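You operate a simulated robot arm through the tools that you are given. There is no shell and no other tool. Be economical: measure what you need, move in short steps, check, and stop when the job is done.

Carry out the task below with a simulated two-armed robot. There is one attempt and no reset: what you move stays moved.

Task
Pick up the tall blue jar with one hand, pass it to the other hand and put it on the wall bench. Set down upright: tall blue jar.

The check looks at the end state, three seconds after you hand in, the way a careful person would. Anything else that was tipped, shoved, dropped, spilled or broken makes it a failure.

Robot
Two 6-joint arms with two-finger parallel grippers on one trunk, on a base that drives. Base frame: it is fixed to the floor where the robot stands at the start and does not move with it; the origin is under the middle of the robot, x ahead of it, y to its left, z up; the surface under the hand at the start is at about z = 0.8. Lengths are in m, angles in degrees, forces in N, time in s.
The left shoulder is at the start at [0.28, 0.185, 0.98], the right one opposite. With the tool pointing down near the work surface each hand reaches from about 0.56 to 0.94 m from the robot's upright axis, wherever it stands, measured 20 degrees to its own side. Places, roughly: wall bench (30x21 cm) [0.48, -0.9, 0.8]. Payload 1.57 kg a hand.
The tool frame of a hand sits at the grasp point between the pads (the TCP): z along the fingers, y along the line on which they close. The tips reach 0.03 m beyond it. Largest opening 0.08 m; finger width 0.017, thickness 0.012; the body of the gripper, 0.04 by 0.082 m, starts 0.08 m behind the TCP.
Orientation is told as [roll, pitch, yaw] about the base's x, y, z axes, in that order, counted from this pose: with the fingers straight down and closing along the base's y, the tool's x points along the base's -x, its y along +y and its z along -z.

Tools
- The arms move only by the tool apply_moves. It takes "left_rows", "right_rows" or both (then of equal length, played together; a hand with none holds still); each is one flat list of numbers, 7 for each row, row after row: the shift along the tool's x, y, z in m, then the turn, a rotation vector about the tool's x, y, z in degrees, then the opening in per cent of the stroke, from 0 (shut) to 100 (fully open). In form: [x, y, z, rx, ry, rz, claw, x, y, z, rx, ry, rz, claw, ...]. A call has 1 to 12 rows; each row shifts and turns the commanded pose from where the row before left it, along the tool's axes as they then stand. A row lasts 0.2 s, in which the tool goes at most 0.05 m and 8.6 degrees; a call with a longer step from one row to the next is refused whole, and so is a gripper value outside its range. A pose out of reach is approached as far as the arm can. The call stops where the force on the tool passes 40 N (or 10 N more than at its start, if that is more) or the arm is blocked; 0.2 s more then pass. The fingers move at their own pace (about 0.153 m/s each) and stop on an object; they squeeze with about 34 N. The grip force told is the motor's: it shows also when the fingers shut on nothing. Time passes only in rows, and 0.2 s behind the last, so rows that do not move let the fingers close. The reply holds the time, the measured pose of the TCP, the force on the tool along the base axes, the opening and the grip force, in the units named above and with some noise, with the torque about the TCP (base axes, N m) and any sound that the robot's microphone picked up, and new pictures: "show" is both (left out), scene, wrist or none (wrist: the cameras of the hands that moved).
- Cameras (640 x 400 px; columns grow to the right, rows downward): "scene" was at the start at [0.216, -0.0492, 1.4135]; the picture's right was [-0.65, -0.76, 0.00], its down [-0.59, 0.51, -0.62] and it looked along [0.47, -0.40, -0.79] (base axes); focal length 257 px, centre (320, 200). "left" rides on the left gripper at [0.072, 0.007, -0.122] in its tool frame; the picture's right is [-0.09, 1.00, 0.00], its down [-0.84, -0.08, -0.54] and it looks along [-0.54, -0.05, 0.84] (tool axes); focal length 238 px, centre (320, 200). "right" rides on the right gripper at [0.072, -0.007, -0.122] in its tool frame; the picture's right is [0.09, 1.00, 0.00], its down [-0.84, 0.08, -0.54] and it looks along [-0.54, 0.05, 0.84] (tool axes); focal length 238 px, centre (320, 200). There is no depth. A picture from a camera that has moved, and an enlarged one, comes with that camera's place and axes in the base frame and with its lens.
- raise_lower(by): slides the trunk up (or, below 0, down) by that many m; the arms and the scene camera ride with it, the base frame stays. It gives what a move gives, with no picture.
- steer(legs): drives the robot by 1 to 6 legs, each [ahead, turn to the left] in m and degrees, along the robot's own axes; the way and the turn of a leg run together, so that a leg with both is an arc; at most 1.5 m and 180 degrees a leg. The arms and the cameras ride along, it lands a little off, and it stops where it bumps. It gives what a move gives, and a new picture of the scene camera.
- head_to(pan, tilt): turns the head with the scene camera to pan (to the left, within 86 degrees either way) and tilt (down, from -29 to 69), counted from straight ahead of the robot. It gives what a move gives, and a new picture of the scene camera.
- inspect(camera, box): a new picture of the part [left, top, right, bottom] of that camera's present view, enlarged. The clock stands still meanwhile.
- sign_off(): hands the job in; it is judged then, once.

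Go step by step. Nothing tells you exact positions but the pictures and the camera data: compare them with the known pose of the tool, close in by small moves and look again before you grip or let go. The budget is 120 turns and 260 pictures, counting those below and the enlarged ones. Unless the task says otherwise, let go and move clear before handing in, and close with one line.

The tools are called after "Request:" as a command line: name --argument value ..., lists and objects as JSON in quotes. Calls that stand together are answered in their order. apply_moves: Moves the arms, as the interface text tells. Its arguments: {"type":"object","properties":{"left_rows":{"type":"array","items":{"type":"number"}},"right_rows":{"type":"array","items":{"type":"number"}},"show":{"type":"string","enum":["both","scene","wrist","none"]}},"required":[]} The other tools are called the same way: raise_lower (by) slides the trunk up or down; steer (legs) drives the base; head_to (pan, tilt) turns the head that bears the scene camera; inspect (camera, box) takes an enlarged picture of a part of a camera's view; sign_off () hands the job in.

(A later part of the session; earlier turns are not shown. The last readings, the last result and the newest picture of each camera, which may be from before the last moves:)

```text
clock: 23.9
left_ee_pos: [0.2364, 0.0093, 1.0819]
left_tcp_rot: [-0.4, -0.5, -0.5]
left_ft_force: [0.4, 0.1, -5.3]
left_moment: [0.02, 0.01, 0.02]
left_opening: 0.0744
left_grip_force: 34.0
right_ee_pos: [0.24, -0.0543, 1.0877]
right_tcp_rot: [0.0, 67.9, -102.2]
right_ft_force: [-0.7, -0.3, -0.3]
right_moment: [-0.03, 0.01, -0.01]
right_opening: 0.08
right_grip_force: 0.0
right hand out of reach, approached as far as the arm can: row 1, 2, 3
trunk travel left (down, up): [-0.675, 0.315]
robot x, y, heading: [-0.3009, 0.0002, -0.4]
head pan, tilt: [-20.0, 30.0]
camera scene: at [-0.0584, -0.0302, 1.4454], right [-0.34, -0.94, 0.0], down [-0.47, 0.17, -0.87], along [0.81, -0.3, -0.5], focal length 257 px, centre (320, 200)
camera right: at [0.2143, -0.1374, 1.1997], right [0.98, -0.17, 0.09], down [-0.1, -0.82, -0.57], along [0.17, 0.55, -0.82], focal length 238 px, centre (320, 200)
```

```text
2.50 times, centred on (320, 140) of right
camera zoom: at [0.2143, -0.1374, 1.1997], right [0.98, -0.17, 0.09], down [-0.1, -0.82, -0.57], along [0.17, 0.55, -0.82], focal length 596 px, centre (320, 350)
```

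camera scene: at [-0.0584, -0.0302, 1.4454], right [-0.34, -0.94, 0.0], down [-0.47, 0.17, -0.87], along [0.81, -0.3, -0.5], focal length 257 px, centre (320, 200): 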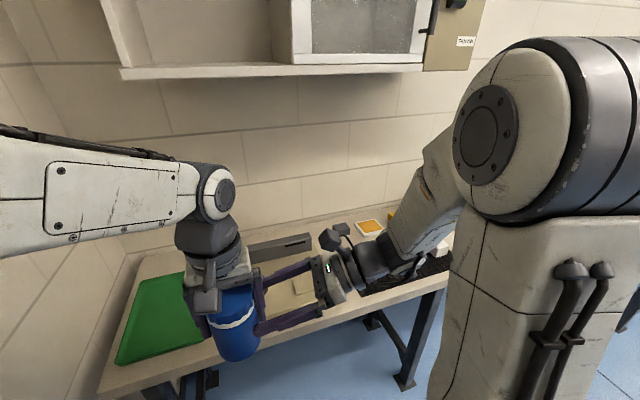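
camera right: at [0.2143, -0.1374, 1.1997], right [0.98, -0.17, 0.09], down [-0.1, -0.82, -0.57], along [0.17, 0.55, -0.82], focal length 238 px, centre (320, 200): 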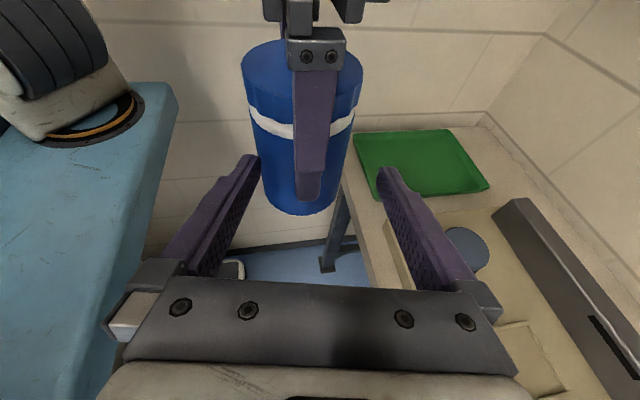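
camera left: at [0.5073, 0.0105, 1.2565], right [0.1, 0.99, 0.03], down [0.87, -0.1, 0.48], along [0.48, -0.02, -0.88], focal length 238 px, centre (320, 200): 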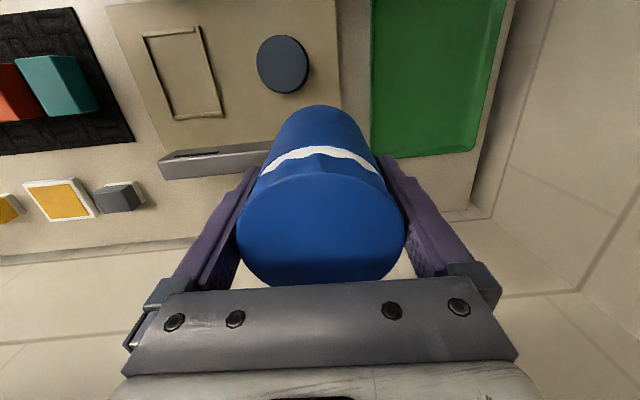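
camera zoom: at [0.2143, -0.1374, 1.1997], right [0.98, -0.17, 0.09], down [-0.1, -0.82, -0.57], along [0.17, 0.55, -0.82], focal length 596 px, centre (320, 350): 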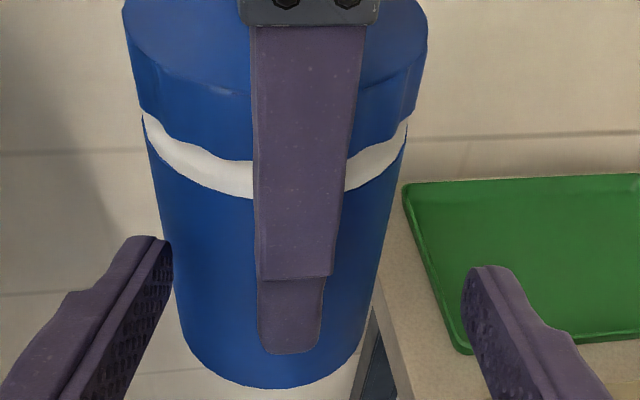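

The right arm is at its inner reach limit there, so it drifted sideways. I retract it and shift both hands together 9 cm forward and 6 cm right, where there is more reach.

Request:
apply_moves --left_rows '[0, 0, 0, 0, 0, 0, 0, 0, 0, 0, 0, 0, 0, 0, -0.0225, -0.015, 0, 0, 0, 0, 0, -0.0225, -0.015, 0, 0, 0, 0, 0, -0.0225, -0.015, 0, 0, 0, 0, 0, -0.0225, -0.015, 0, 0, 0, 0, 0, 0, 0, 0, 0, 0, 0, 0]' --right_rows '[0, 0, -0.0275, 0, 0, 0, 100, 0, 0, -0.0275, 0, 0, 0, 100, -0.00375, 0.0251, -0.00925, 0, 0, 0, 100, -0.00375, 0.0251, -0.00925, 0, 0, 0, 100, -0.00375, 0.0251, -0.00925, 0, 0, 0, 100, -0.00375, 0.0251, -0.00925, 0, 0, 0, 100, 0, 0, 0, 0, 0, 0, 100]'

```text
clock: 25.4
left_ee_pos: [0.3244, -0.0529, 1.0837]
left_tcp_rot: [-0.3, -0.6, -0.6]
left_ft_force: [-0.5, 0.5, -4.8]
left_moment: [0.02, -0.01, -0.02]
left_opening: 0.0742
left_grip_force: 33.8
right_ee_pos: [0.3174, -0.1634, 1.1072]
right_tcp_rot: [0.2, 67.9, -101.9]
right_ft_force: [-0.2, -0.6, -0.4]
right_moment: [-0.02, 0.01, 0.0]
right_opening: 0.08
right_grip_force: 0.0
trunk travel left (down, up): [-0.675, 0.315]
robot x, y, heading: [-0.3064, 0.0025, -0.0]
head pan, tilt: [-20.0, 30.0]
camera scene: at [-0.0582, -0.0305, 1.4453], right [-0.34, -0.94, 0.0], down [-0.47, 0.17, -0.87], along [0.81, -0.3, -0.5], focal length 257 px, centre (320, 200)
camera right: at [0.2923, -0.2476, 1.2201], right [0.98, -0.18, 0.09], down [-0.1, -0.81, -0.57], along [0.17, 0.55, -0.82], focal length 238 px, centre (320, 200)
camera left: at [0.2517, -0.0442, 1.2044], right [0.1, 0.99, 0.0], down [0.83, -0.08, 0.55], along [0.55, -0.06, -0.83], focal length 238 px, centre (320, 200)
```

scene: 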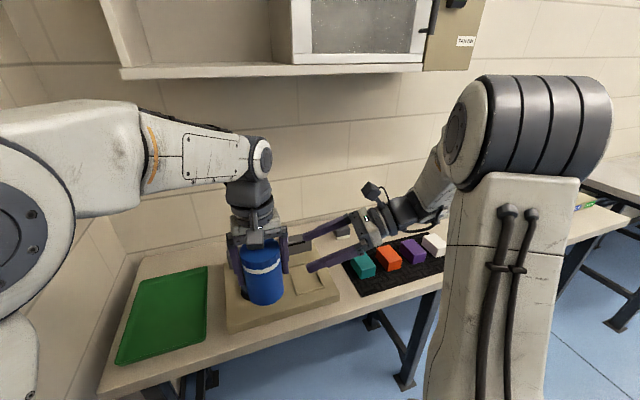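
right: 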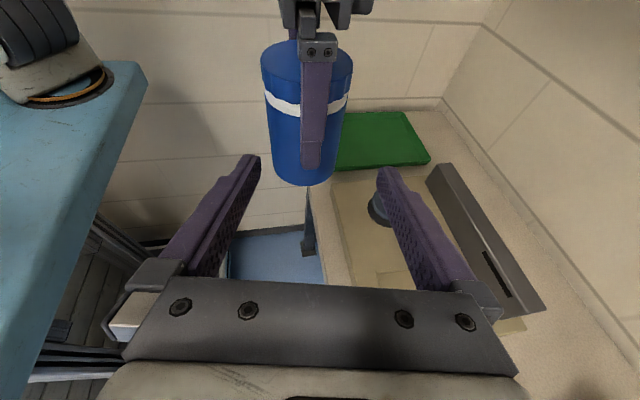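
left: 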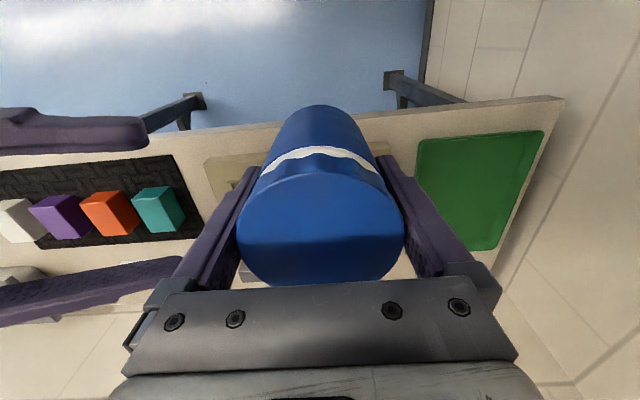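

The hands are well placed; the right hand needs about 15 mm sideways correction. I apply it and look before inserting.

Request:
apply_moves --right_rows '[-0.005, -0.0146, 0.02, 0, 0, 0, 100, 0, 0, 0.02, 0, 0, 0, 100, 0, 0, 0, 0, 0, 0, 100]' --show "none"

Request:
inspect --camera "right" --box '[240, 80, 400, 240]'

```text
clock: 26.2
left_ee_pos: [0.3254, -0.0508, 1.0838]
left_tcp_rot: [-0.3, -0.6, -0.6]
left_ft_force: [0.0, 0.0, -4.6]
left_moment: [-0.03, -0.02, -0.02]
left_opening: 0.0744
left_grip_force: 33.5
right_ee_pos: [0.3112, -0.1266, 1.0892]
right_tcp_rot: [0.3, 67.9, -101.9]
right_ft_force: [-0.8, -0.1, -0.1]
right_moment: [0.02, -0.01, -0.01]
right_opening: 0.0798
right_grip_force: 0.0
trunk travel left (down, up): [-0.675, 0.315]
robot x, y, heading: [-0.303, -0.0008, -0.0]
head pan, tilt: [-20.0, 30.0]
```

```text
2.50 times, centred on (320, 160) of right
camera zoom: at [0.2851, -0.2099, 1.2004], right [0.98, -0.18, 0.09], down [-0.1, -0.81, -0.57], along [0.17, 0.55, -0.82], focal length 596 px, centre (320, 300)
```

zoom: 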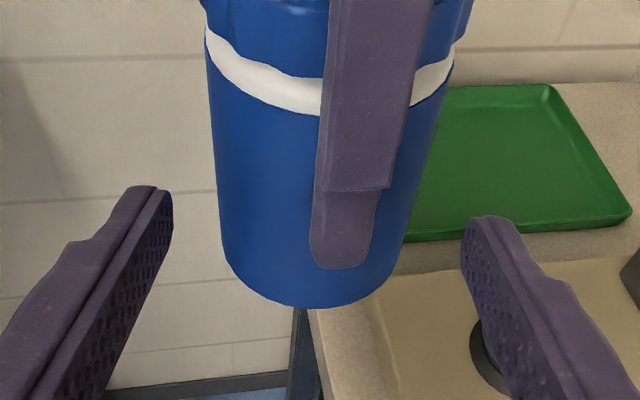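

Now centred within about half a millimetre. I insert 5 cm and check again.

Request:
apply_moves --right_rows '[0, 0, 0.015, 0, 0, 0, 100, 0, 0, 0.015, 0, 0, 0, 100, 0, 0, 0.015, 0, 0, 0, 100, 0, 0, 0, 0, 0, 0, 100]'

Request:
inspect --camera "right" --box '[220, 100, 420, 300]'

Request:
inspect --camera "scene" --box '[200, 170, 400, 320]'

```text
clock: 27.2
left_ee_pos: [0.3244, -0.0528, 1.0835]
left_tcp_rot: [-0.3, -0.6, -0.5]
left_ft_force: [0.0, -0.4, -3.9]
left_moment: [0.01, -0.01, 0.02]
left_opening: 0.0743
left_grip_force: 33.8
right_ee_pos: [0.3198, -0.0868, 1.0704]
right_tcp_rot: [0.2, 67.8, -102.0]
right_ft_force: [0.3, -0.8, 0.1]
right_moment: [0.02, -0.04, 0.01]
right_opening: 0.08
right_grip_force: 0.0
trunk travel left (down, up): [-0.675, 0.315]
robot x, y, heading: [-0.3029, 0.0037, -0.2]
head pan, tilt: [-20.0, 30.0]
camera scene: at [-0.0584, -0.0303, 1.4454], right [-0.34, -0.94, 0.0], down [-0.47, 0.17, -0.87], along [0.81, -0.3, -0.5], focal length 257 px, centre (320, 200)
camera right: at [0.294, -0.1691, 1.1832], right [0.98, -0.18, 0.09], down [-0.1, -0.81, -0.57], along [0.17, 0.55, -0.82], focal length 238 px, centre (320, 200)
```

scene: 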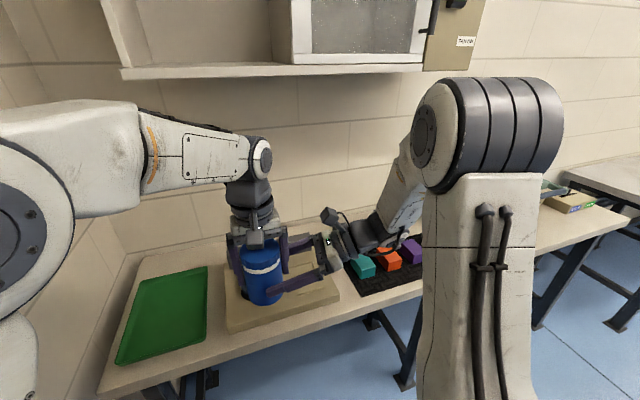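
right: 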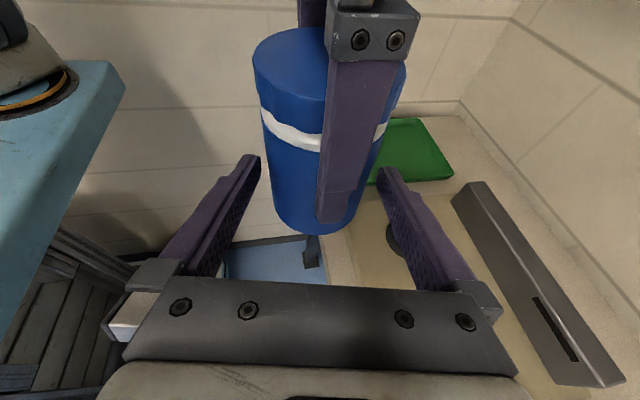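

```text
2.00 times, centred on (320, 200) of right
camera zoom: at [0.294, -0.1691, 1.1832], right [0.98, -0.18, 0.09], down [-0.1, -0.81, -0.57], along [0.17, 0.55, -0.82], focal length 477 px, centre (320, 200)
```

zoom: 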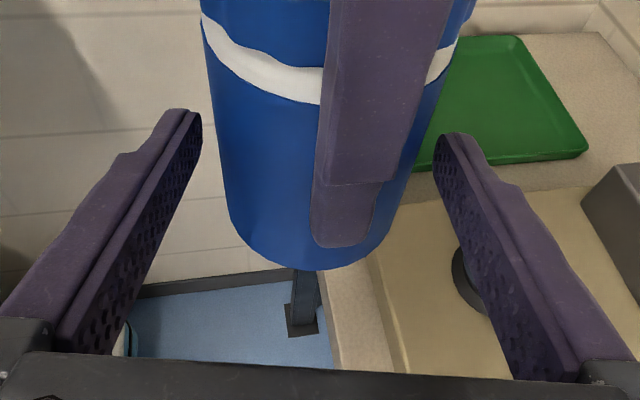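

```text
2.67 times, centred on (300, 245) of scene
camera zoom: at [-0.0584, -0.0303, 1.4454], right [-0.34, -0.94, 0.0], down [-0.47, 0.17, -0.87], along [0.81, -0.3, -0.5], focal length 685 px, centre (373, 80)
```

zoom: 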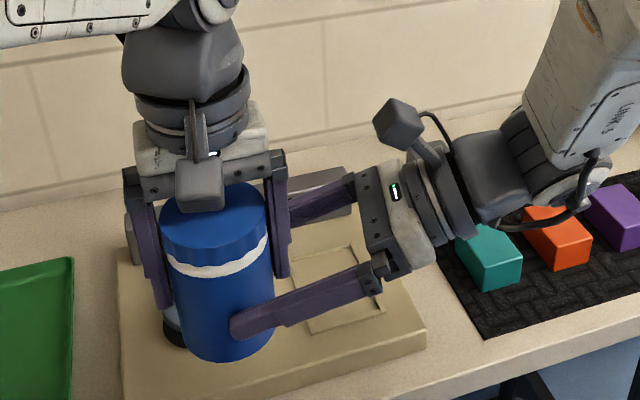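

Still centred, tips just at the jar. I complete the insertion.

Request:
apply_moves --right_rows '[0, 0, 0.01, 0, 0, 0, 100, 0, 0, 0.012, 0, 0, 0, 100, 0, 0, 0.012, 0, 0, 0, 100, 0, 0, 0, 0, 0, 0, 100]'

Request:
inspect --camera "scene" --box '[200, 170, 400, 320]'

```text
clock: 28.2
left_ee_pos: [0.324, -0.051, 1.0841]
left_tcp_rot: [-0.3, -0.6, -0.5]
left_ft_force: [-0.1, -0.2, -4.2]
left_moment: [-0.02, 0.07, -0.01]
left_opening: 0.0746
left_grip_force: 33.8
right_ee_pos: [0.3272, -0.0554, 1.0565]
right_tcp_rot: [0.2, 67.9, -102.2]
right_ft_force: [0.8, 0.0, -0.4]
right_moment: [-0.01, 0.03, 0.02]
right_opening: 0.0798
right_grip_force: 0.1
trunk travel left (down, up): [-0.675, 0.315]
robot x, y, heading: [-0.2982, -0.0003, 0.1]
head pan, tilt: [-20.0, 30.0]
camera scene: at [-0.0584, -0.0303, 1.4454], right [-0.34, -0.94, 0.0], down [-0.47, 0.17, -0.87], along [0.81, -0.3, -0.5], focal length 257 px, centre (320, 200)
camera right: at [0.301, -0.1381, 1.1708], right [0.98, -0.18, 0.09], down [-0.1, -0.82, -0.57], along [0.17, 0.55, -0.82], focal length 238 px, centre (320, 200)
```

scene: 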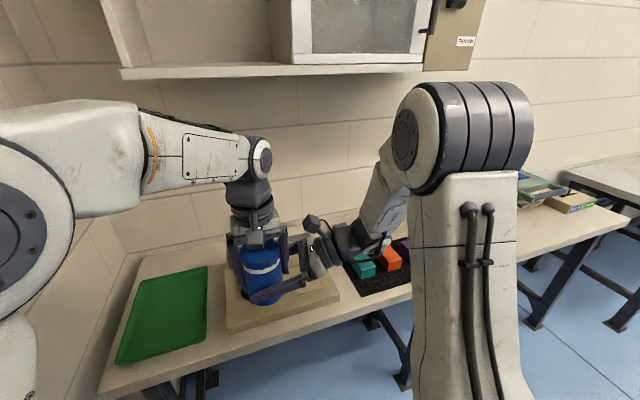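
right: 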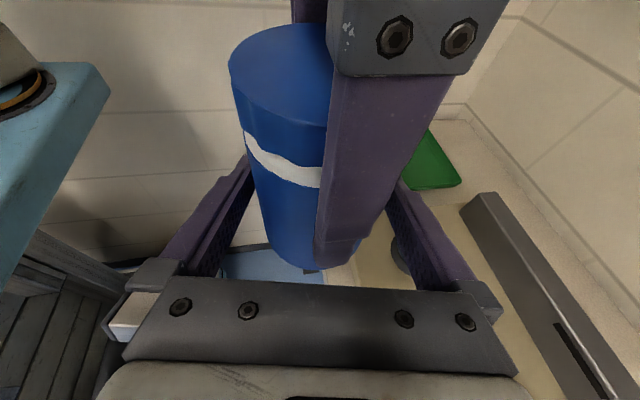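

```text
2.67 times, centred on (300, 245) of scene
camera zoom: at [-0.0584, -0.0303, 1.4454], right [-0.34, -0.94, 0.0], down [-0.47, 0.17, -0.87], along [0.81, -0.3, -0.5], focal length 685 px, centre (373, 80)
```

zoom: 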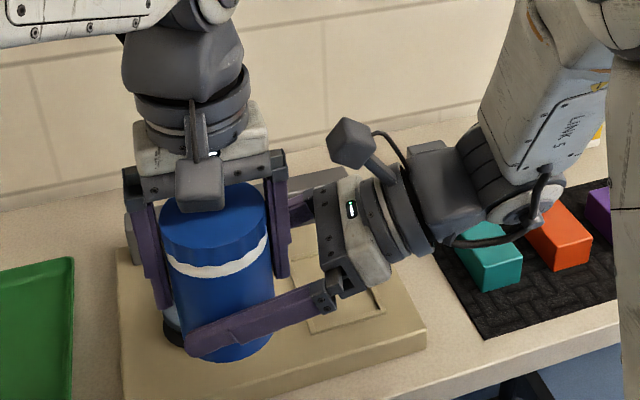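

Both right-hand fingers straddle the lower jar with clearance everywhere. I close the right grip while the left still holds.

Request:
apply_moves --right_rows '[0, 0, 0, 0, 0, 0, 0, 0, 0, 0, 0, 0, 0, 0, 0, 0, 0, 0, 0, 0, 0]' --show "wrist"

```text
clock: 29.1
left_ee_pos: [0.3251, -0.053, 1.0836]
left_tcp_rot: [-0.2, -0.7, -0.5]
left_ft_force: [3.5, -1.3, -3.7]
left_moment: [0.07, 0.12, 0.0]
left_opening: 0.0745
left_grip_force: 34.0
right_ee_pos: [0.327, -0.0556, 1.0583]
right_tcp_rot: [0.3, 67.9, -101.9]
right_ft_force: [-3.7, 1.8, 0.1]
right_moment: [-0.16, -0.16, 0.02]
right_opening: 0.0702
right_grip_force: 33.9
trunk travel left (down, up): [-0.675, 0.315]
robot x, y, heading: [-0.2985, -0.0002, -0.3]
head pan, tilt: [-20.0, 30.0]
camera right: at [0.3008, -0.1382, 1.1708], right [0.98, -0.18, 0.09], down [-0.1, -0.81, -0.57], along [0.17, 0.55, -0.82], focal length 238 px, centre (320, 200)
```

right: 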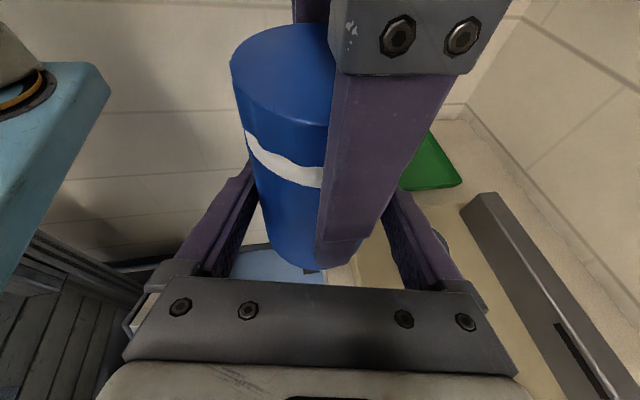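

The right hand grips the body (0.070 m). I open the left hand and check the forces.

Request:
apply_moves --left_rows '[0, 0, 0, 0, 0, 0, 50, 0, 0, 0, 0, 0, 0, 100, 0, 0, 0, 0, 0, 0, 100]' --right_rows '[0, 0, 0, 0, 0, 0, 0, 0, 0, 0, 0, 0, 0, 0, 0, 0, 0, 0, 0, 0, 0]'

Request:
inspect --camera "left" --box '[160, 80, 480, 300]'

```text
clock: 29.9
left_ee_pos: [0.3237, -0.0519, 1.0837]
left_tcp_rot: [-0.3, -0.6, -0.5]
left_ft_force: [-0.7, -1.2, -0.2]
left_moment: [0.05, -0.03, 0.0]
left_opening: 0.0802
left_grip_force: 0.1
right_ee_pos: [0.327, -0.0555, 1.058]
right_tcp_rot: [0.2, 67.9, -102.0]
right_ft_force: [0.1, 0.7, -0.3]
right_moment: [0.0, -0.04, -0.01]
right_opening: 0.0702
right_grip_force: 33.6
trunk travel left (down, up): [-0.675, 0.315]
robot x, y, heading: [-0.3051, 0.0012, -0.1]
head pan, tilt: [-20.0, 30.0]
camera scene: at [-0.0584, -0.0303, 1.4454], right [-0.34, -0.94, 0.0], down [-0.47, 0.17, -0.87], along [0.81, -0.3, -0.5], focal length 257 px, centre (320, 200)
camera right: at [0.301, -0.1384, 1.1707], right [0.98, -0.18, 0.09], down [-0.1, -0.82, -0.57], along [0.17, 0.55, -0.82], focal length 238 px, centre (320, 200)
camera left: at [0.2513, -0.0438, 1.2046], right [0.1, 0.99, 0.0], down [0.83, -0.08, 0.55], along [0.55, -0.06, -0.83], focal length 238 px, centre (320, 200)
```

scene: 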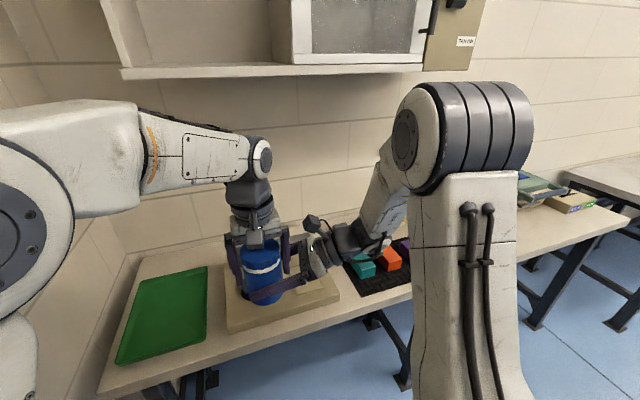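
right: 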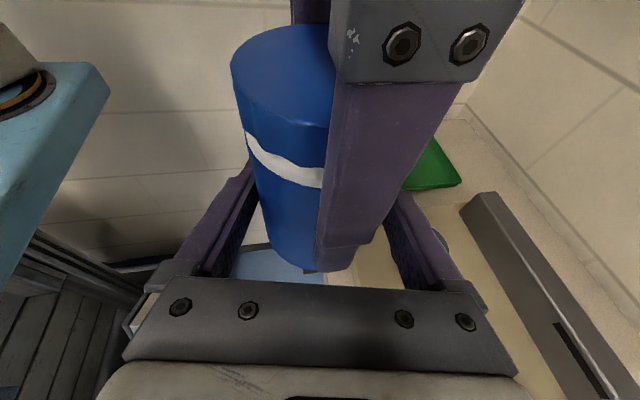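
left: 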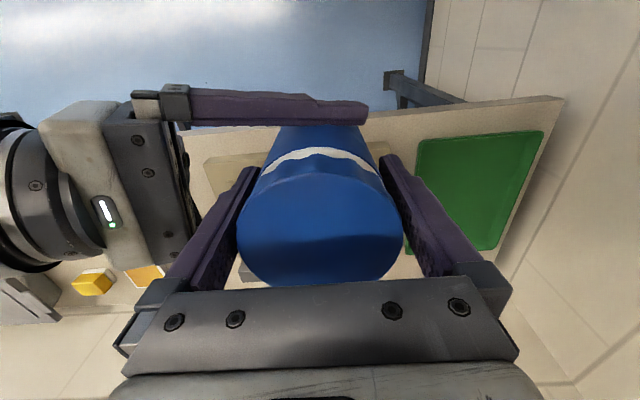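

```text
1.82 times, centred on (320, 190) of left
camera zoom: at [0.2513, -0.0438, 1.2046], right [0.1, 0.99, 0.0], down [0.83, -0.08, 0.55], along [0.55, -0.06, -0.83], focal length 433 px, centre (320, 218)
```

zoom: 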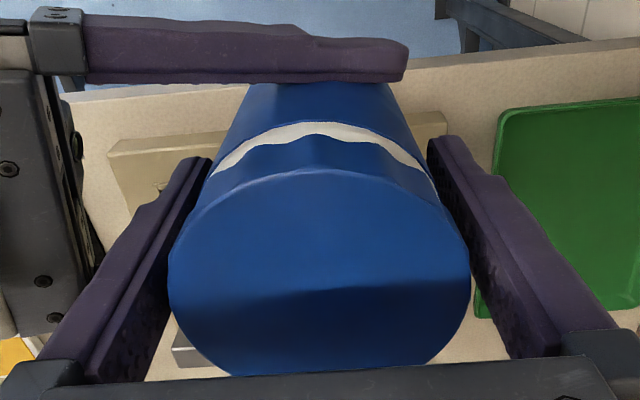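

Left fingers are open. I raise the left hand a little and watch that the jar stays with the right hand.

Request:
apply_moves --left_rows '[0, 0, 0, 0, 0, 0, 100, 0, 0, -0.01, 0, 0, 0, 100, 0, 0, 0, 0, 0, 0, 100]' --right_rows '[0, 0, 0, 0, 0, 0, 0, 0, 0, 0, 0, 0, 0, 0, 0, 0, 0, 0, 0, 0, 0]'

```text
clock: 30.6
left_ee_pos: [0.3251, -0.0517, 1.0939]
left_tcp_rot: [-0.2, -0.6, -0.5]
left_ft_force: [0.0, -0.2, -0.3]
left_moment: [-0.02, 0.0, 0.01]
left_opening: 0.0801
left_grip_force: 0.0
right_ee_pos: [0.3267, -0.0564, 1.0578]
right_tcp_rot: [0.2, 67.9, -102.0]
right_ft_force: [0.8, 0.0, 0.7]
right_moment: [0.0, -0.03, -0.02]
right_opening: 0.0701
right_grip_force: 34.2
trunk travel left (down, up): [-0.675, 0.315]
robot x, y, heading: [-0.3025, 0.0023, 0.0]
head pan, tilt: [-20.0, 30.0]
camera scene: at [-0.0585, -0.0303, 1.4454], right [-0.34, -0.94, 0.0], down [-0.47, 0.17, -0.87], along [0.81, -0.3, -0.5], focal length 257 px, centre (320, 200)
camera right: at [0.3009, -0.1383, 1.1709], right [0.98, -0.18, 0.09], down [-0.1, -0.81, -0.57], along [0.17, 0.55, -0.82], focal length 238 px, centre (320, 200)
camera left: at [0.2513, -0.0438, 1.2147], right [0.1, 0.99, 0.0], down [0.83, -0.08, 0.55], along [0.55, -0.06, -0.83], focal length 238 px, centre (320, 200)
```

scene: 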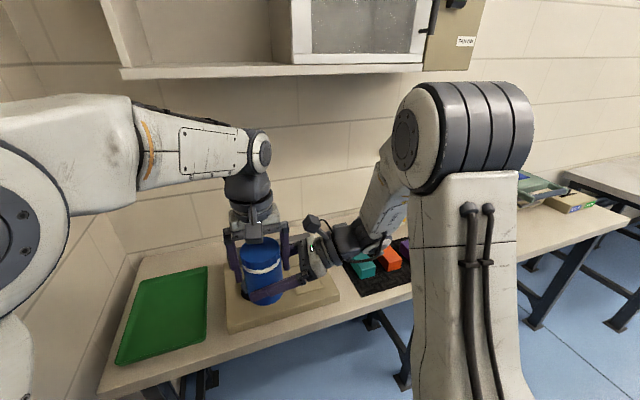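
right: 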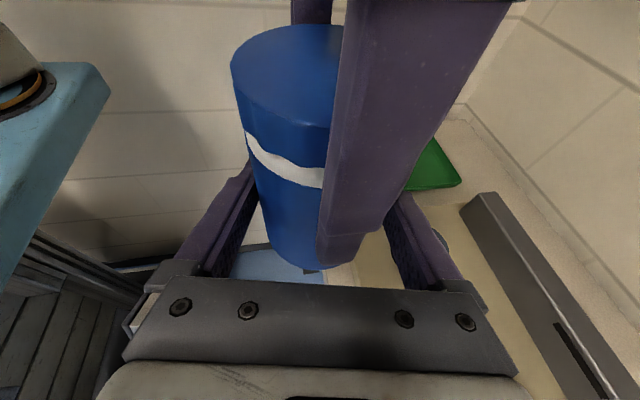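
left: 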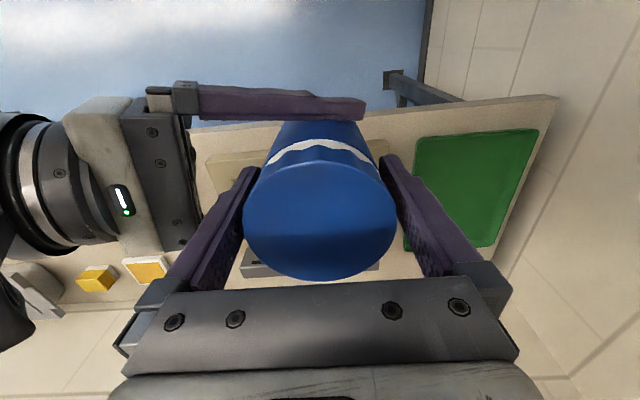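

The jar stays firmly with the right hand. I lift the left hand straight clear and then move it away to the left.

Request:
apply_moves --left_rows '[0, 0, -0.02, 0, 0, 0, 100, 0, 0, -0.03, 0, 0, 0, 100, 0, 0, -0.03, 0, 0, 0, 100, 0, 0, -0.03, 0, 0, 0, 100, 0, 0.04, 0, 0, 0, 0, 100, 0, 0.04, 0, 0, 0, 0, 100, 0, 0.04, 0, 0, 0, 0, 100, 0, 0.04, 0, 0, 0, 0, 100, 0, 0.04, 0, 0, 0, 0, 100]'

```text
clock: 32.6
left_ee_pos: [0.3259, 0.1496, 1.2028]
left_tcp_rot: [-0.4, -0.6, -0.6]
left_ft_force: [0.2, -0.7, -0.6]
left_moment: [0.02, 0.04, -0.01]
left_opening: 0.0796
left_grip_force: 0.1
right_ee_pos: [0.3259, -0.0562, 1.0577]
right_tcp_rot: [0.2, 67.9, -102.0]
right_ft_force: [-0.2, -0.1, -0.3]
right_moment: [0.01, 0.0, 0.03]
right_opening: 0.07
right_grip_force: 34.3
trunk travel left (down, up): [-0.675, 0.315]
robot x, y, heading: [-0.305, 0.0018, -0.1]
head pan, tilt: [-20.0, 30.0]
camera scene: at [-0.0584, -0.0305, 1.4454], right [-0.34, -0.94, 0.0], down [-0.47, 0.17, -0.87], along [0.81, -0.3, -0.5], focal length 257 px, centre (320, 200)
camera left: at [0.2526, 0.1583, 1.324], right [0.1, 0.99, 0.0], down [0.83, -0.08, 0.55], along [0.55, -0.06, -0.83], focal length 238 px, centre (320, 200)
```

scene: 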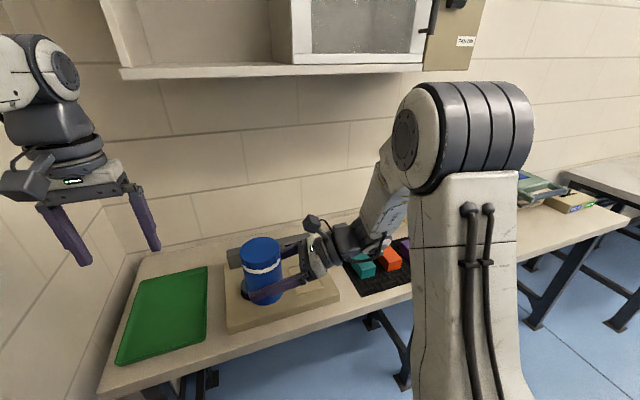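
left: 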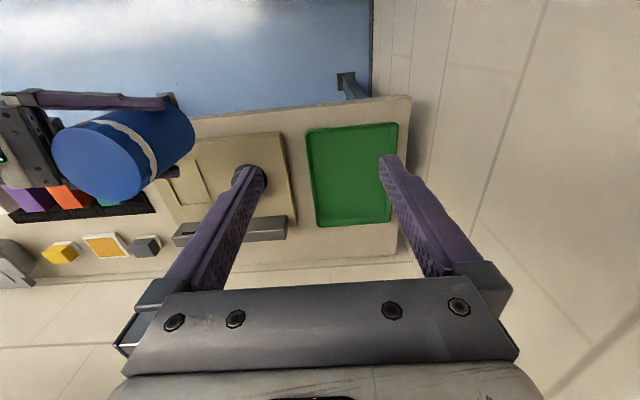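

The jar is with the right hand. I'll drive over to the bench: turn right, go along it, turn back to face it obliquely (heading about -20°), staying back from the edge for now.

Request:
steer --legs '[[0, -90], [0.555, 0], [0, 70]]'

```text
clock: 35.0
left_ee_pos: [0.2777, -0.2824, 1.2035]
left_tcp_rot: [-0.4, -0.6, -39.0]
left_ft_force: [1.3, 1.8, 0.3]
left_moment: [-0.1, 0.1, 0.04]
left_opening: 0.0802
left_grip_force: 0.0
right_ee_pos: [0.1486, -0.4407, 1.0589]
right_tcp_rot: [0.0, 67.8, -140.4]
right_ft_force: [0.8, 1.8, -0.3]
right_moment: [-0.1, 0.08, -0.05]
right_opening: 0.07
right_grip_force: 34.1
trunk travel left (down, up): [-0.675, 0.315]
robot x, y, heading: [-0.3268, -0.0393, -31.6]
head pan, tilt: [-20.0, 30.0]
stopped in leg 1: the robot was blocked; the commanded pose is now the measured one
camera scene: at [-0.1333, -0.186, 1.4455], right [-0.78, -0.62, 0.0], down [-0.31, 0.39, -0.87], along [0.54, -0.68, -0.5], focal length 257 px, centre (320, 200)
```

scene: 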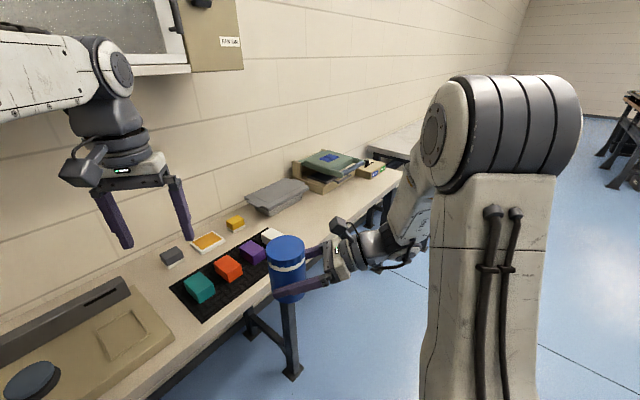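

The base was blocked, probably its rear against the left wall. I check the settled state before moving further.

Request:
head_to --pan -10 --tilt 45

Request:
head_to --pan 86 --tilt 50

```text
clock: 35.8
left_ee_pos: [0.2766, -0.2838, 1.203]
left_tcp_rot: [-0.2, -0.6, -39.0]
left_ft_force: [0.0, -0.6, -0.1]
left_moment: [0.02, 0.01, -0.01]
left_opening: 0.0799
left_grip_force: 0.0
right_ee_pos: [0.1482, -0.4442, 1.0583]
right_tcp_rot: [0.0, 67.9, -140.5]
right_ft_force: [0.2, 0.3, -0.9]
right_moment: [-0.01, 0.02, 0.0]
right_opening: 0.0701
right_grip_force: 34.5
trunk travel left (down, up): [-0.675, 0.315]
robot x, y, heading: [-0.3247, -0.0321, -31.6]
head pan, tilt: [-10.0, 45.0]
camera scene: at [-0.13, -0.1715, 1.4228], right [-0.66, -0.75, 0.0], down [-0.53, 0.47, -0.71], along [0.53, -0.47, -0.71], focal length 257 px, centre (320, 200)
```

scene: 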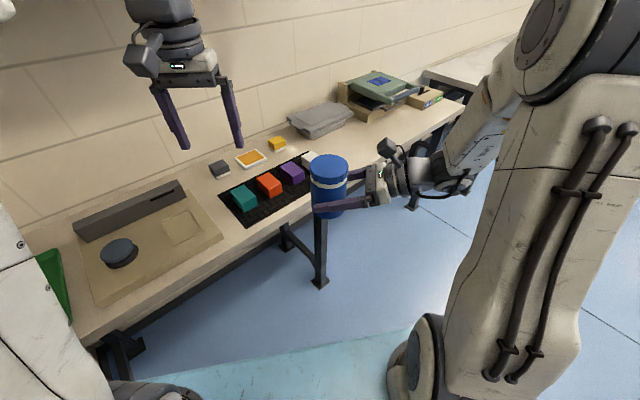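

```text
clock: 37.5
left_ee_pos: [0.2763, -0.2832, 1.2029]
left_tcp_rot: [-0.5, -0.5, -38.9]
left_ft_force: [0.2, -0.1, 0.4]
left_moment: [0.0, 0.02, -0.03]
left_opening: 0.0801
left_grip_force: 0.2
right_ee_pos: [0.1481, -0.4437, 1.0579]
right_tcp_rot: [0.0, 67.9, -140.5]
right_ft_force: [-0.2, 0.5, 0.6]
right_moment: [0.0, 0.04, 0.02]
right_opening: 0.07
right_grip_force: 34.1
trunk travel left (down, up): [-0.675, 0.315]
robot x, y, heading: [-0.3253, -0.0325, -31.4]
head pan, tilt: [85.9, 50.0]
camera scene: at [-0.1462, -0.055, 1.4159], right [0.81, -0.58, 0.0], down [-0.45, -0.62, -0.64], along [0.37, 0.52, -0.77], focal length 257 px, centre (320, 200)
```

scene: 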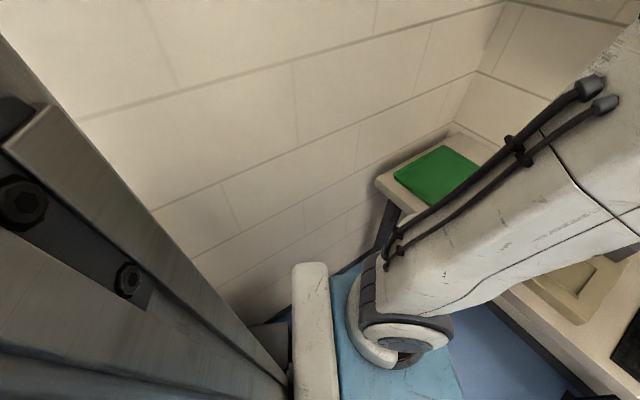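

The arms were carried a few degrees further than the base, but the jar is still upright in the right hand. I look straight down to see the base's footprint and clearances before choosing a way out.

Request:
head_to --pan -20 --tilt 69

Request:
head_to --pan 40 --tilt 69

```text
clock: 39.3
left_ee_pos: [0.2768, -0.2834, 1.2036]
left_tcp_rot: [-0.2, -0.6, -39.0]
left_ft_force: [0.1, -0.3, 0.2]
left_moment: [0.0, -0.02, -0.04]
left_opening: 0.08
left_grip_force: 0.0
right_ee_pos: [0.1472, -0.4434, 1.0587]
right_tcp_rot: [0.0, 67.9, -140.6]
right_ft_force: [-0.1, -0.6, 0.1]
right_moment: [-0.02, -0.01, -0.02]
right_opening: 0.0699
right_grip_force: 33.8
trunk travel left (down, up): [-0.675, 0.315]
robot x, y, heading: [-0.3268, -0.0358, -31.5]
head pan, tilt: [-20.0, 68.8]
camera scene: at [-0.1561, -0.1614, 1.3939], right [-0.78, -0.62, 0.0], down [-0.58, 0.73, -0.36], along [0.23, -0.28, -0.93], focal length 257 px, centre (320, 200)
```

scene: 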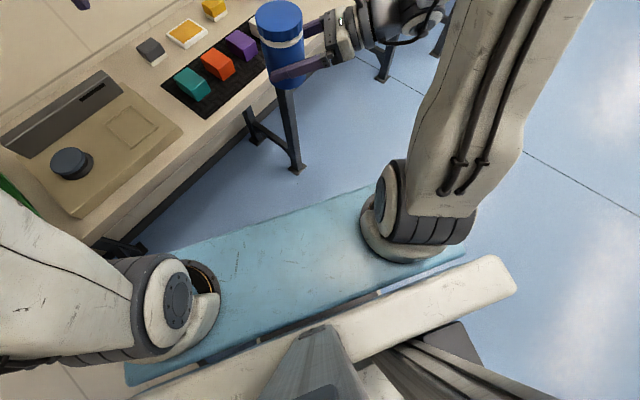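

```text
clock: 40.6
left_ee_pos: [0.2757, -0.2841, 1.2027]
left_tcp_rot: [-0.3, -0.5, -39.0]
left_ft_force: [-0.3, -0.5, 0.1]
left_moment: [0.02, 0.01, 0.03]
left_opening: 0.08
left_grip_force: 0.1
right_ee_pos: [0.1478, -0.444, 1.0594]
right_tcp_rot: [0.0, 67.9, -140.4]
right_ft_force: [-0.3, 0.3, -0.5]
right_moment: [-0.01, 0.02, -0.04]
right_opening: 0.07
right_grip_force: 34.4
trunk travel left (down, up): [-0.675, 0.315]
robot x, y, heading: [-0.3241, -0.0343, -31.5]
head pan, tilt: [40.0, 68.8]
camera scene: at [-0.1357, -0.1094, 1.3939], right [0.15, -0.99, 0.0], down [-0.92, -0.14, -0.36], along [0.36, 0.05, -0.93], focal length 257 px, centre (320, 200)
```

scene: 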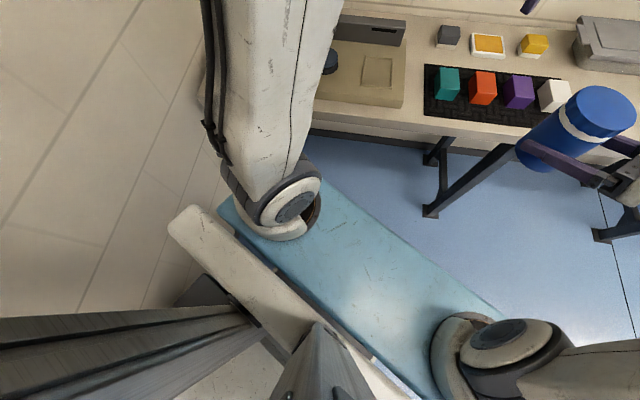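

The base is long at the rear, so it must go forward off the left wall before turning. First I lower the left hand (away from the shelf overhead) and shift it further from the jar.

Request:
apply_moves --left_rows '[0, 0.03, 0, 0, 0, 0, 50, 0, 0.03, 0.02, 0, 0, 0, 50, 0, 0.02, 0.03, 0, 0, 0, 50, 0, 0, 0.04, 0, 0, 0, 50, 0, 0, 0.04, 0, 0, 0, 50, 0, 0, 0.04, 0, 0, 0, 50, 0, 0, 0.03, 0, 0, 0, 50]' --show "none"

Request:
head_to --pan -20 --tilt 45

Request:
steer --legs '[[0.32, 0]]'

```text
clock: 42.2
left_ee_pos: [0.3276, -0.2239, 1.0021]
left_tcp_rot: [-0.3, -0.5, -39.0]
left_ft_force: [-0.6, 0.1, -0.2]
left_moment: [-0.01, 0.02, -0.03]
left_opening: 0.04
left_grip_force: 0.1
right_ee_pos: [0.1474, -0.443, 1.0573]
right_tcp_rot: [0.1, 67.9, -140.5]
right_ft_force: [0.1, 0.0, -0.1]
right_moment: [0.0, 0.0, 0.01]
right_opening: 0.07
right_grip_force: 33.8
trunk travel left (down, up): [-0.675, 0.315]
robot x, y, heading: [-0.3275, -0.0343, -31.5]
head pan, tilt: [40.0, 68.8]
```

```text
clock: 43.5
left_ee_pos: [0.3264, -0.225, 1.0017]
left_tcp_rot: [-0.2, -0.6, -39.0]
left_ft_force: [0.4, -0.7, 0.0]
left_moment: [0.03, 0.01, 0.0]
left_opening: 0.04
left_grip_force: 0.1
right_ee_pos: [0.148, -0.4429, 1.0582]
right_tcp_rot: [0.1, 67.9, -140.5]
right_ft_force: [0.2, -0.3, -0.2]
right_moment: [-0.02, 0.01, 0.0]
right_opening: 0.0701
right_grip_force: 33.8
trunk travel left (down, up): [-0.675, 0.315]
robot x, y, heading: [-0.328, -0.0337, -31.5]
head pan, tilt: [-20.0, 45.0]
camera scene: at [-0.1403, -0.1812, 1.4228], right [-0.78, -0.62, 0.0], down [-0.44, 0.55, -0.71], along [0.44, -0.55, -0.71], focal length 257 px, centre (320, 200)
```

scene: 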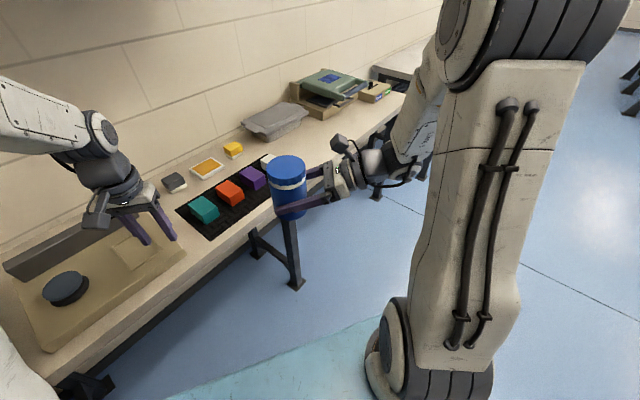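

```text
clock: 45.7
left_ee_pos: [0.5984, -0.391, 1.0028]
left_tcp_rot: [-0.4, -0.6, -39.0]
left_ft_force: [-0.3, 0.6, 0.0]
left_moment: [0.01, -0.03, -0.02]
left_opening: 0.0401
left_grip_force: 0.0
right_ee_pos: [0.4187, -0.6104, 1.0593]
right_tcp_rot: [0.1, 67.9, -140.6]
right_ft_force: [-0.1, -0.6, 1.1]
right_moment: [-0.02, 0.04, -0.03]
right_opening: 0.07
right_grip_force: 34.1
trunk travel left (down, up): [-0.675, 0.315]
robot x, y, heading: [-0.0514, -0.203, -31.2]
head pan, tilt: [-20.0, 45.0]
camera scene: at [0.1312, -0.3479, 1.4228], right [-0.78, -0.62, 0.0], down [-0.44, 0.55, -0.71], along [0.44, -0.55, -0.71], focal length 257 px, centre (320, 200)
```

scene: 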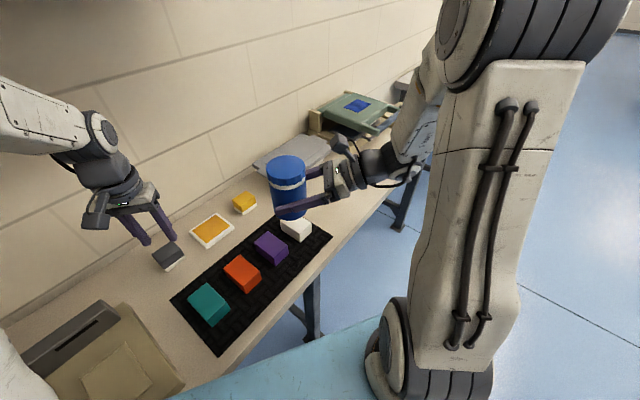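

The base is now clear of the wall and the jar is at (0.42, -0.61). The target is within the right arm's reach from here, so I move the arm toward (0.46, -0.89) at height.

Request:
apply_moves --right_rows '[-0.0069, 0.0302, -0.0171, 0, 0, 0, 0, -0.0069, 0.0302, -0.0171, 0, 0, 0, 0, -0.0069, 0.0302, -0.0171, 0, 0, 0, 0, -0.0069, 0.0302, -0.0171, 0, 0, 0, 0, -0.0069, 0.0302, -0.0171, 0, 0, 0, 0, -0.0069, 0.0302, -0.0171, 0, 0, 0, 0, -0.0069, 0.0302, -0.0171, 0, 0, 0, 0, -0.0069, 0.0302, -0.0171, 0, 0, 0, 0]'

```text
clock: 47.5
left_ee_pos: [0.5976, -0.3921, 1.0041]
left_tcp_rot: [-0.3, -0.6, -39.1]
left_ft_force: [-0.2, -0.1, -0.7]
left_moment: [0.0, 0.02, -0.01]
left_opening: 0.04
left_grip_force: 0.1
right_ee_pos: [0.4578, -0.8914, 1.0583]
right_tcp_rot: [-0.3, 67.9, -140.9]
right_ft_force: [0.7, -0.1, 0.3]
right_moment: [-0.03, 0.01, -0.01]
right_opening: 0.0702
right_grip_force: 34.1
trunk travel left (down, up): [-0.675, 0.315]
robot x, y, heading: [-0.0512, -0.2048, -31.6]
head pan, tilt: [-20.0, 45.0]
camera scene: at [0.1313, -0.3479, 1.4228], right [-0.78, -0.62, 0.0], down [-0.44, 0.55, -0.71], along [0.44, -0.55, -0.71], focal length 257 px, centre (320, 200)
camera right: at [0.3862, -0.9414, 1.171], right [0.66, -0.75, 0.08], down [-0.58, -0.58, -0.57], along [0.48, 0.33, -0.82], focal length 238 px, centre (320, 200)
```

scene: 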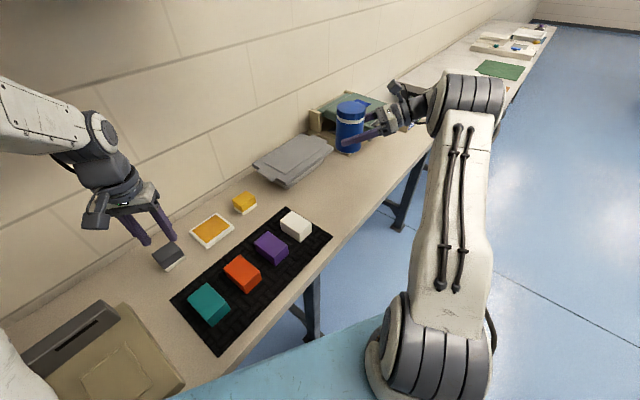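
right: 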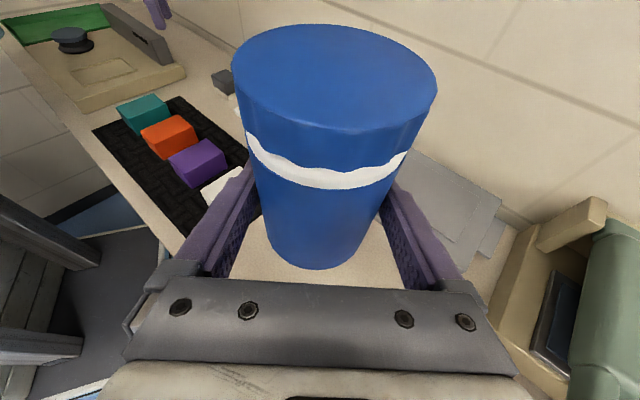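

The jar is over the free bench spot at (0.458, -0.891), clear of the neighbours. I lower it most of the way and look.

Request:
apply_moves --right_rows '[-0.0297, 0, 0.012, 0, 0, 0, 0, -0.0297, 0, 0.012, 0, 0, 0, 0, -0.0297, 0, 0.012, 0, 0, 0, 0, -0.0297, 0, 0.012, 0, 0, 0, 0, -0.0278, 0, 0.0112, 0, 0, 0, 0, 0, 0, 0, 0, 0, 0, 0]'

Request:
inspect --camera "scene" --box '[250, 80, 450, 260]'

```text
clock: 48.9
left_ee_pos: [0.5981, -0.3909, 1.0036]
left_tcp_rot: [-0.3, -0.6, -39.1]
left_ft_force: [0.6, -0.5, 0.3]
left_moment: [0.0, 0.02, -0.01]
left_opening: 0.0399
left_grip_force: 0.1
right_ee_pos: [0.4571, -0.8915, 0.8992]
right_tcp_rot: [0.2, 67.9, -140.5]
right_ft_force: [-0.3, -1.5, -0.6]
right_moment: [-0.01, 0.0, -0.01]
right_opening: 0.0698
right_grip_force: 33.9
trunk travel left (down, up): [-0.675, 0.315]
robot x, y, heading: [-0.0572, -0.1985, -31.4]
head pan, tilt: [-20.0, 45.0]
camera scene: at [0.1315, -0.3483, 1.4227], right [-0.78, -0.62, 0.0], down [-0.44, 0.55, -0.71], along [0.44, -0.55, -0.71], focal length 257 px, centre (320, 200)
camera right: at [0.3859, -0.9415, 1.0129], right [0.66, -0.75, 0.09], down [-0.58, -0.58, -0.57], along [0.48, 0.33, -0.82], focal length 238 px, centre (320, 200)
```

scene: 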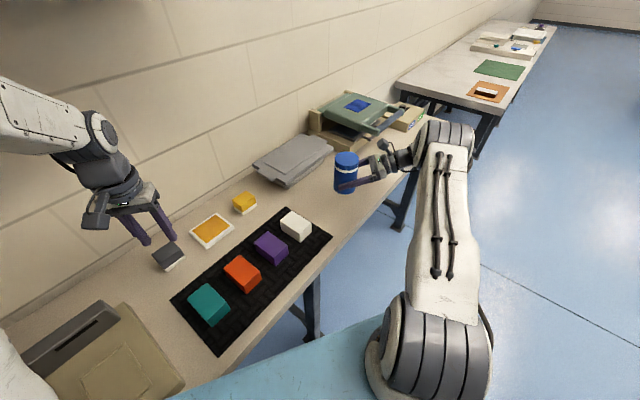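
right: 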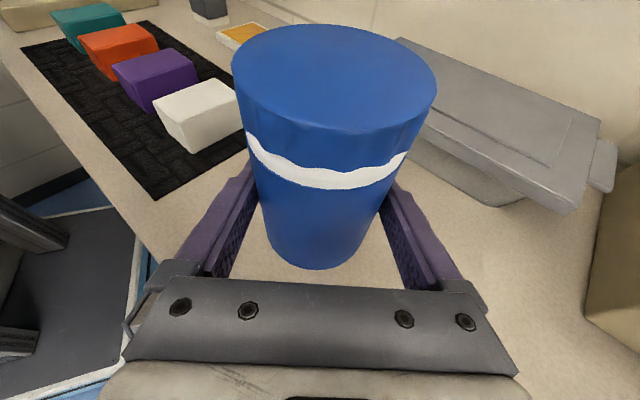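

```text
2.22 times, centred on (350, 170) of scene
camera zoom: at [0.1315, -0.3483, 1.4227], right [-0.78, -0.62, 0.0], down [-0.44, 0.55, -0.71], along [0.44, -0.55, -0.71], focal length 571 px, centre (253, 267)
```

zoom: 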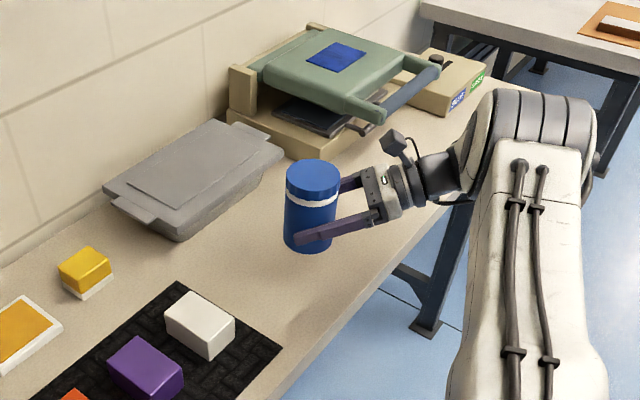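

Clear all round; the jar bottom is about 5 cm above the bench. I lower to near contact and then touch down in small steps.

Request:
apply_moves --right_rows '[-0.0185, 0, 0.0075, 0, 0, 0, 0, -0.0139, 0, 0.0056, 0, 0, 0, 0, 0, 0, 0, 0, 0, 0, 0]'

Request:
inspect --camera "scene" --box '[300, 110, 440, 230]'

```text
clock: 49.7
left_ee_pos: [0.5988, -0.3913, 1.0024]
left_tcp_rot: [-0.3, -0.5, -39.1]
left_ft_force: [-0.1, -0.2, 0.5]
left_moment: [-0.01, 0.0, 0.0]
left_opening: 0.0402
left_grip_force: 0.0
right_ee_pos: [0.457, -0.8921, 0.8659]
right_tcp_rot: [0.0, 68.0, -140.5]
right_ft_force: [0.5, 0.0, -0.2]
right_moment: [-0.04, -0.02, 0.0]
right_opening: 0.0701
right_grip_force: 34.2
trunk travel left (down, up): [-0.675, 0.315]
robot x, y, heading: [-0.055, -0.2013, -31.6]
head pan, tilt: [-20.0, 45.0]
camera scene: at [0.1314, -0.3483, 1.4228], right [-0.78, -0.62, 0.0], down [-0.44, 0.55, -0.71], along [0.44, -0.55, -0.71], focal length 257 px, centre (320, 200)
camera right: at [0.386, -0.9416, 0.9783], right [0.66, -0.75, 0.09], down [-0.58, -0.58, -0.57], along [0.48, 0.33, -0.82], focal length 238 px, centre (320, 200)
```

scene: 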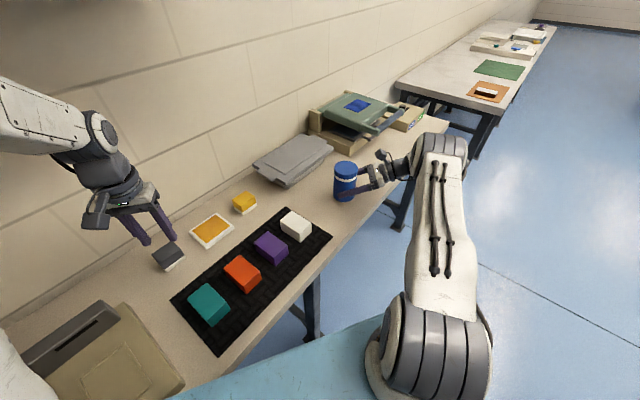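
right: 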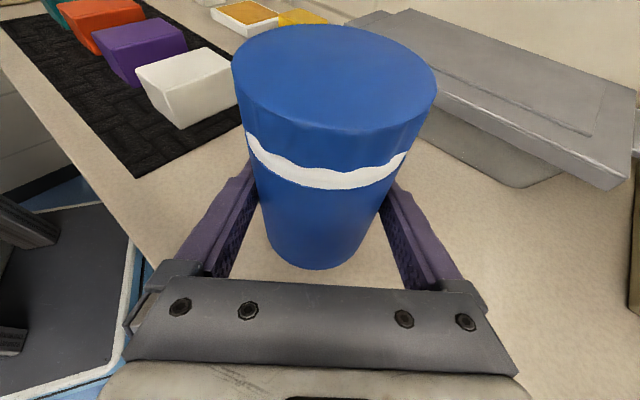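

```text
3.33 times, centred on (370, 170) of scene
camera zoom: at [0.1314, -0.3483, 1.4228], right [-0.78, -0.62, 0.0], down [-0.44, 0.55, -0.71], along [0.44, -0.55, -0.71], focal length 856 px, centre (153, 300)
```

zoom: 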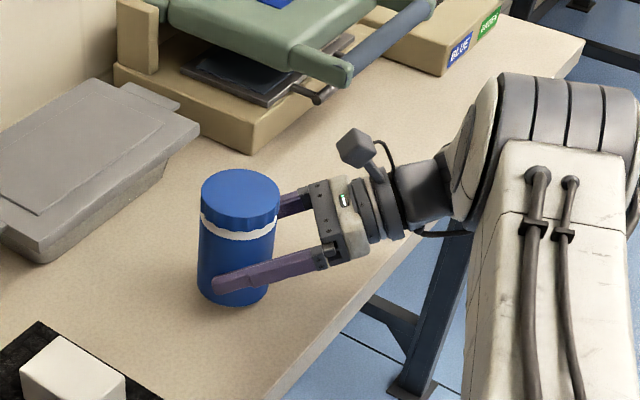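

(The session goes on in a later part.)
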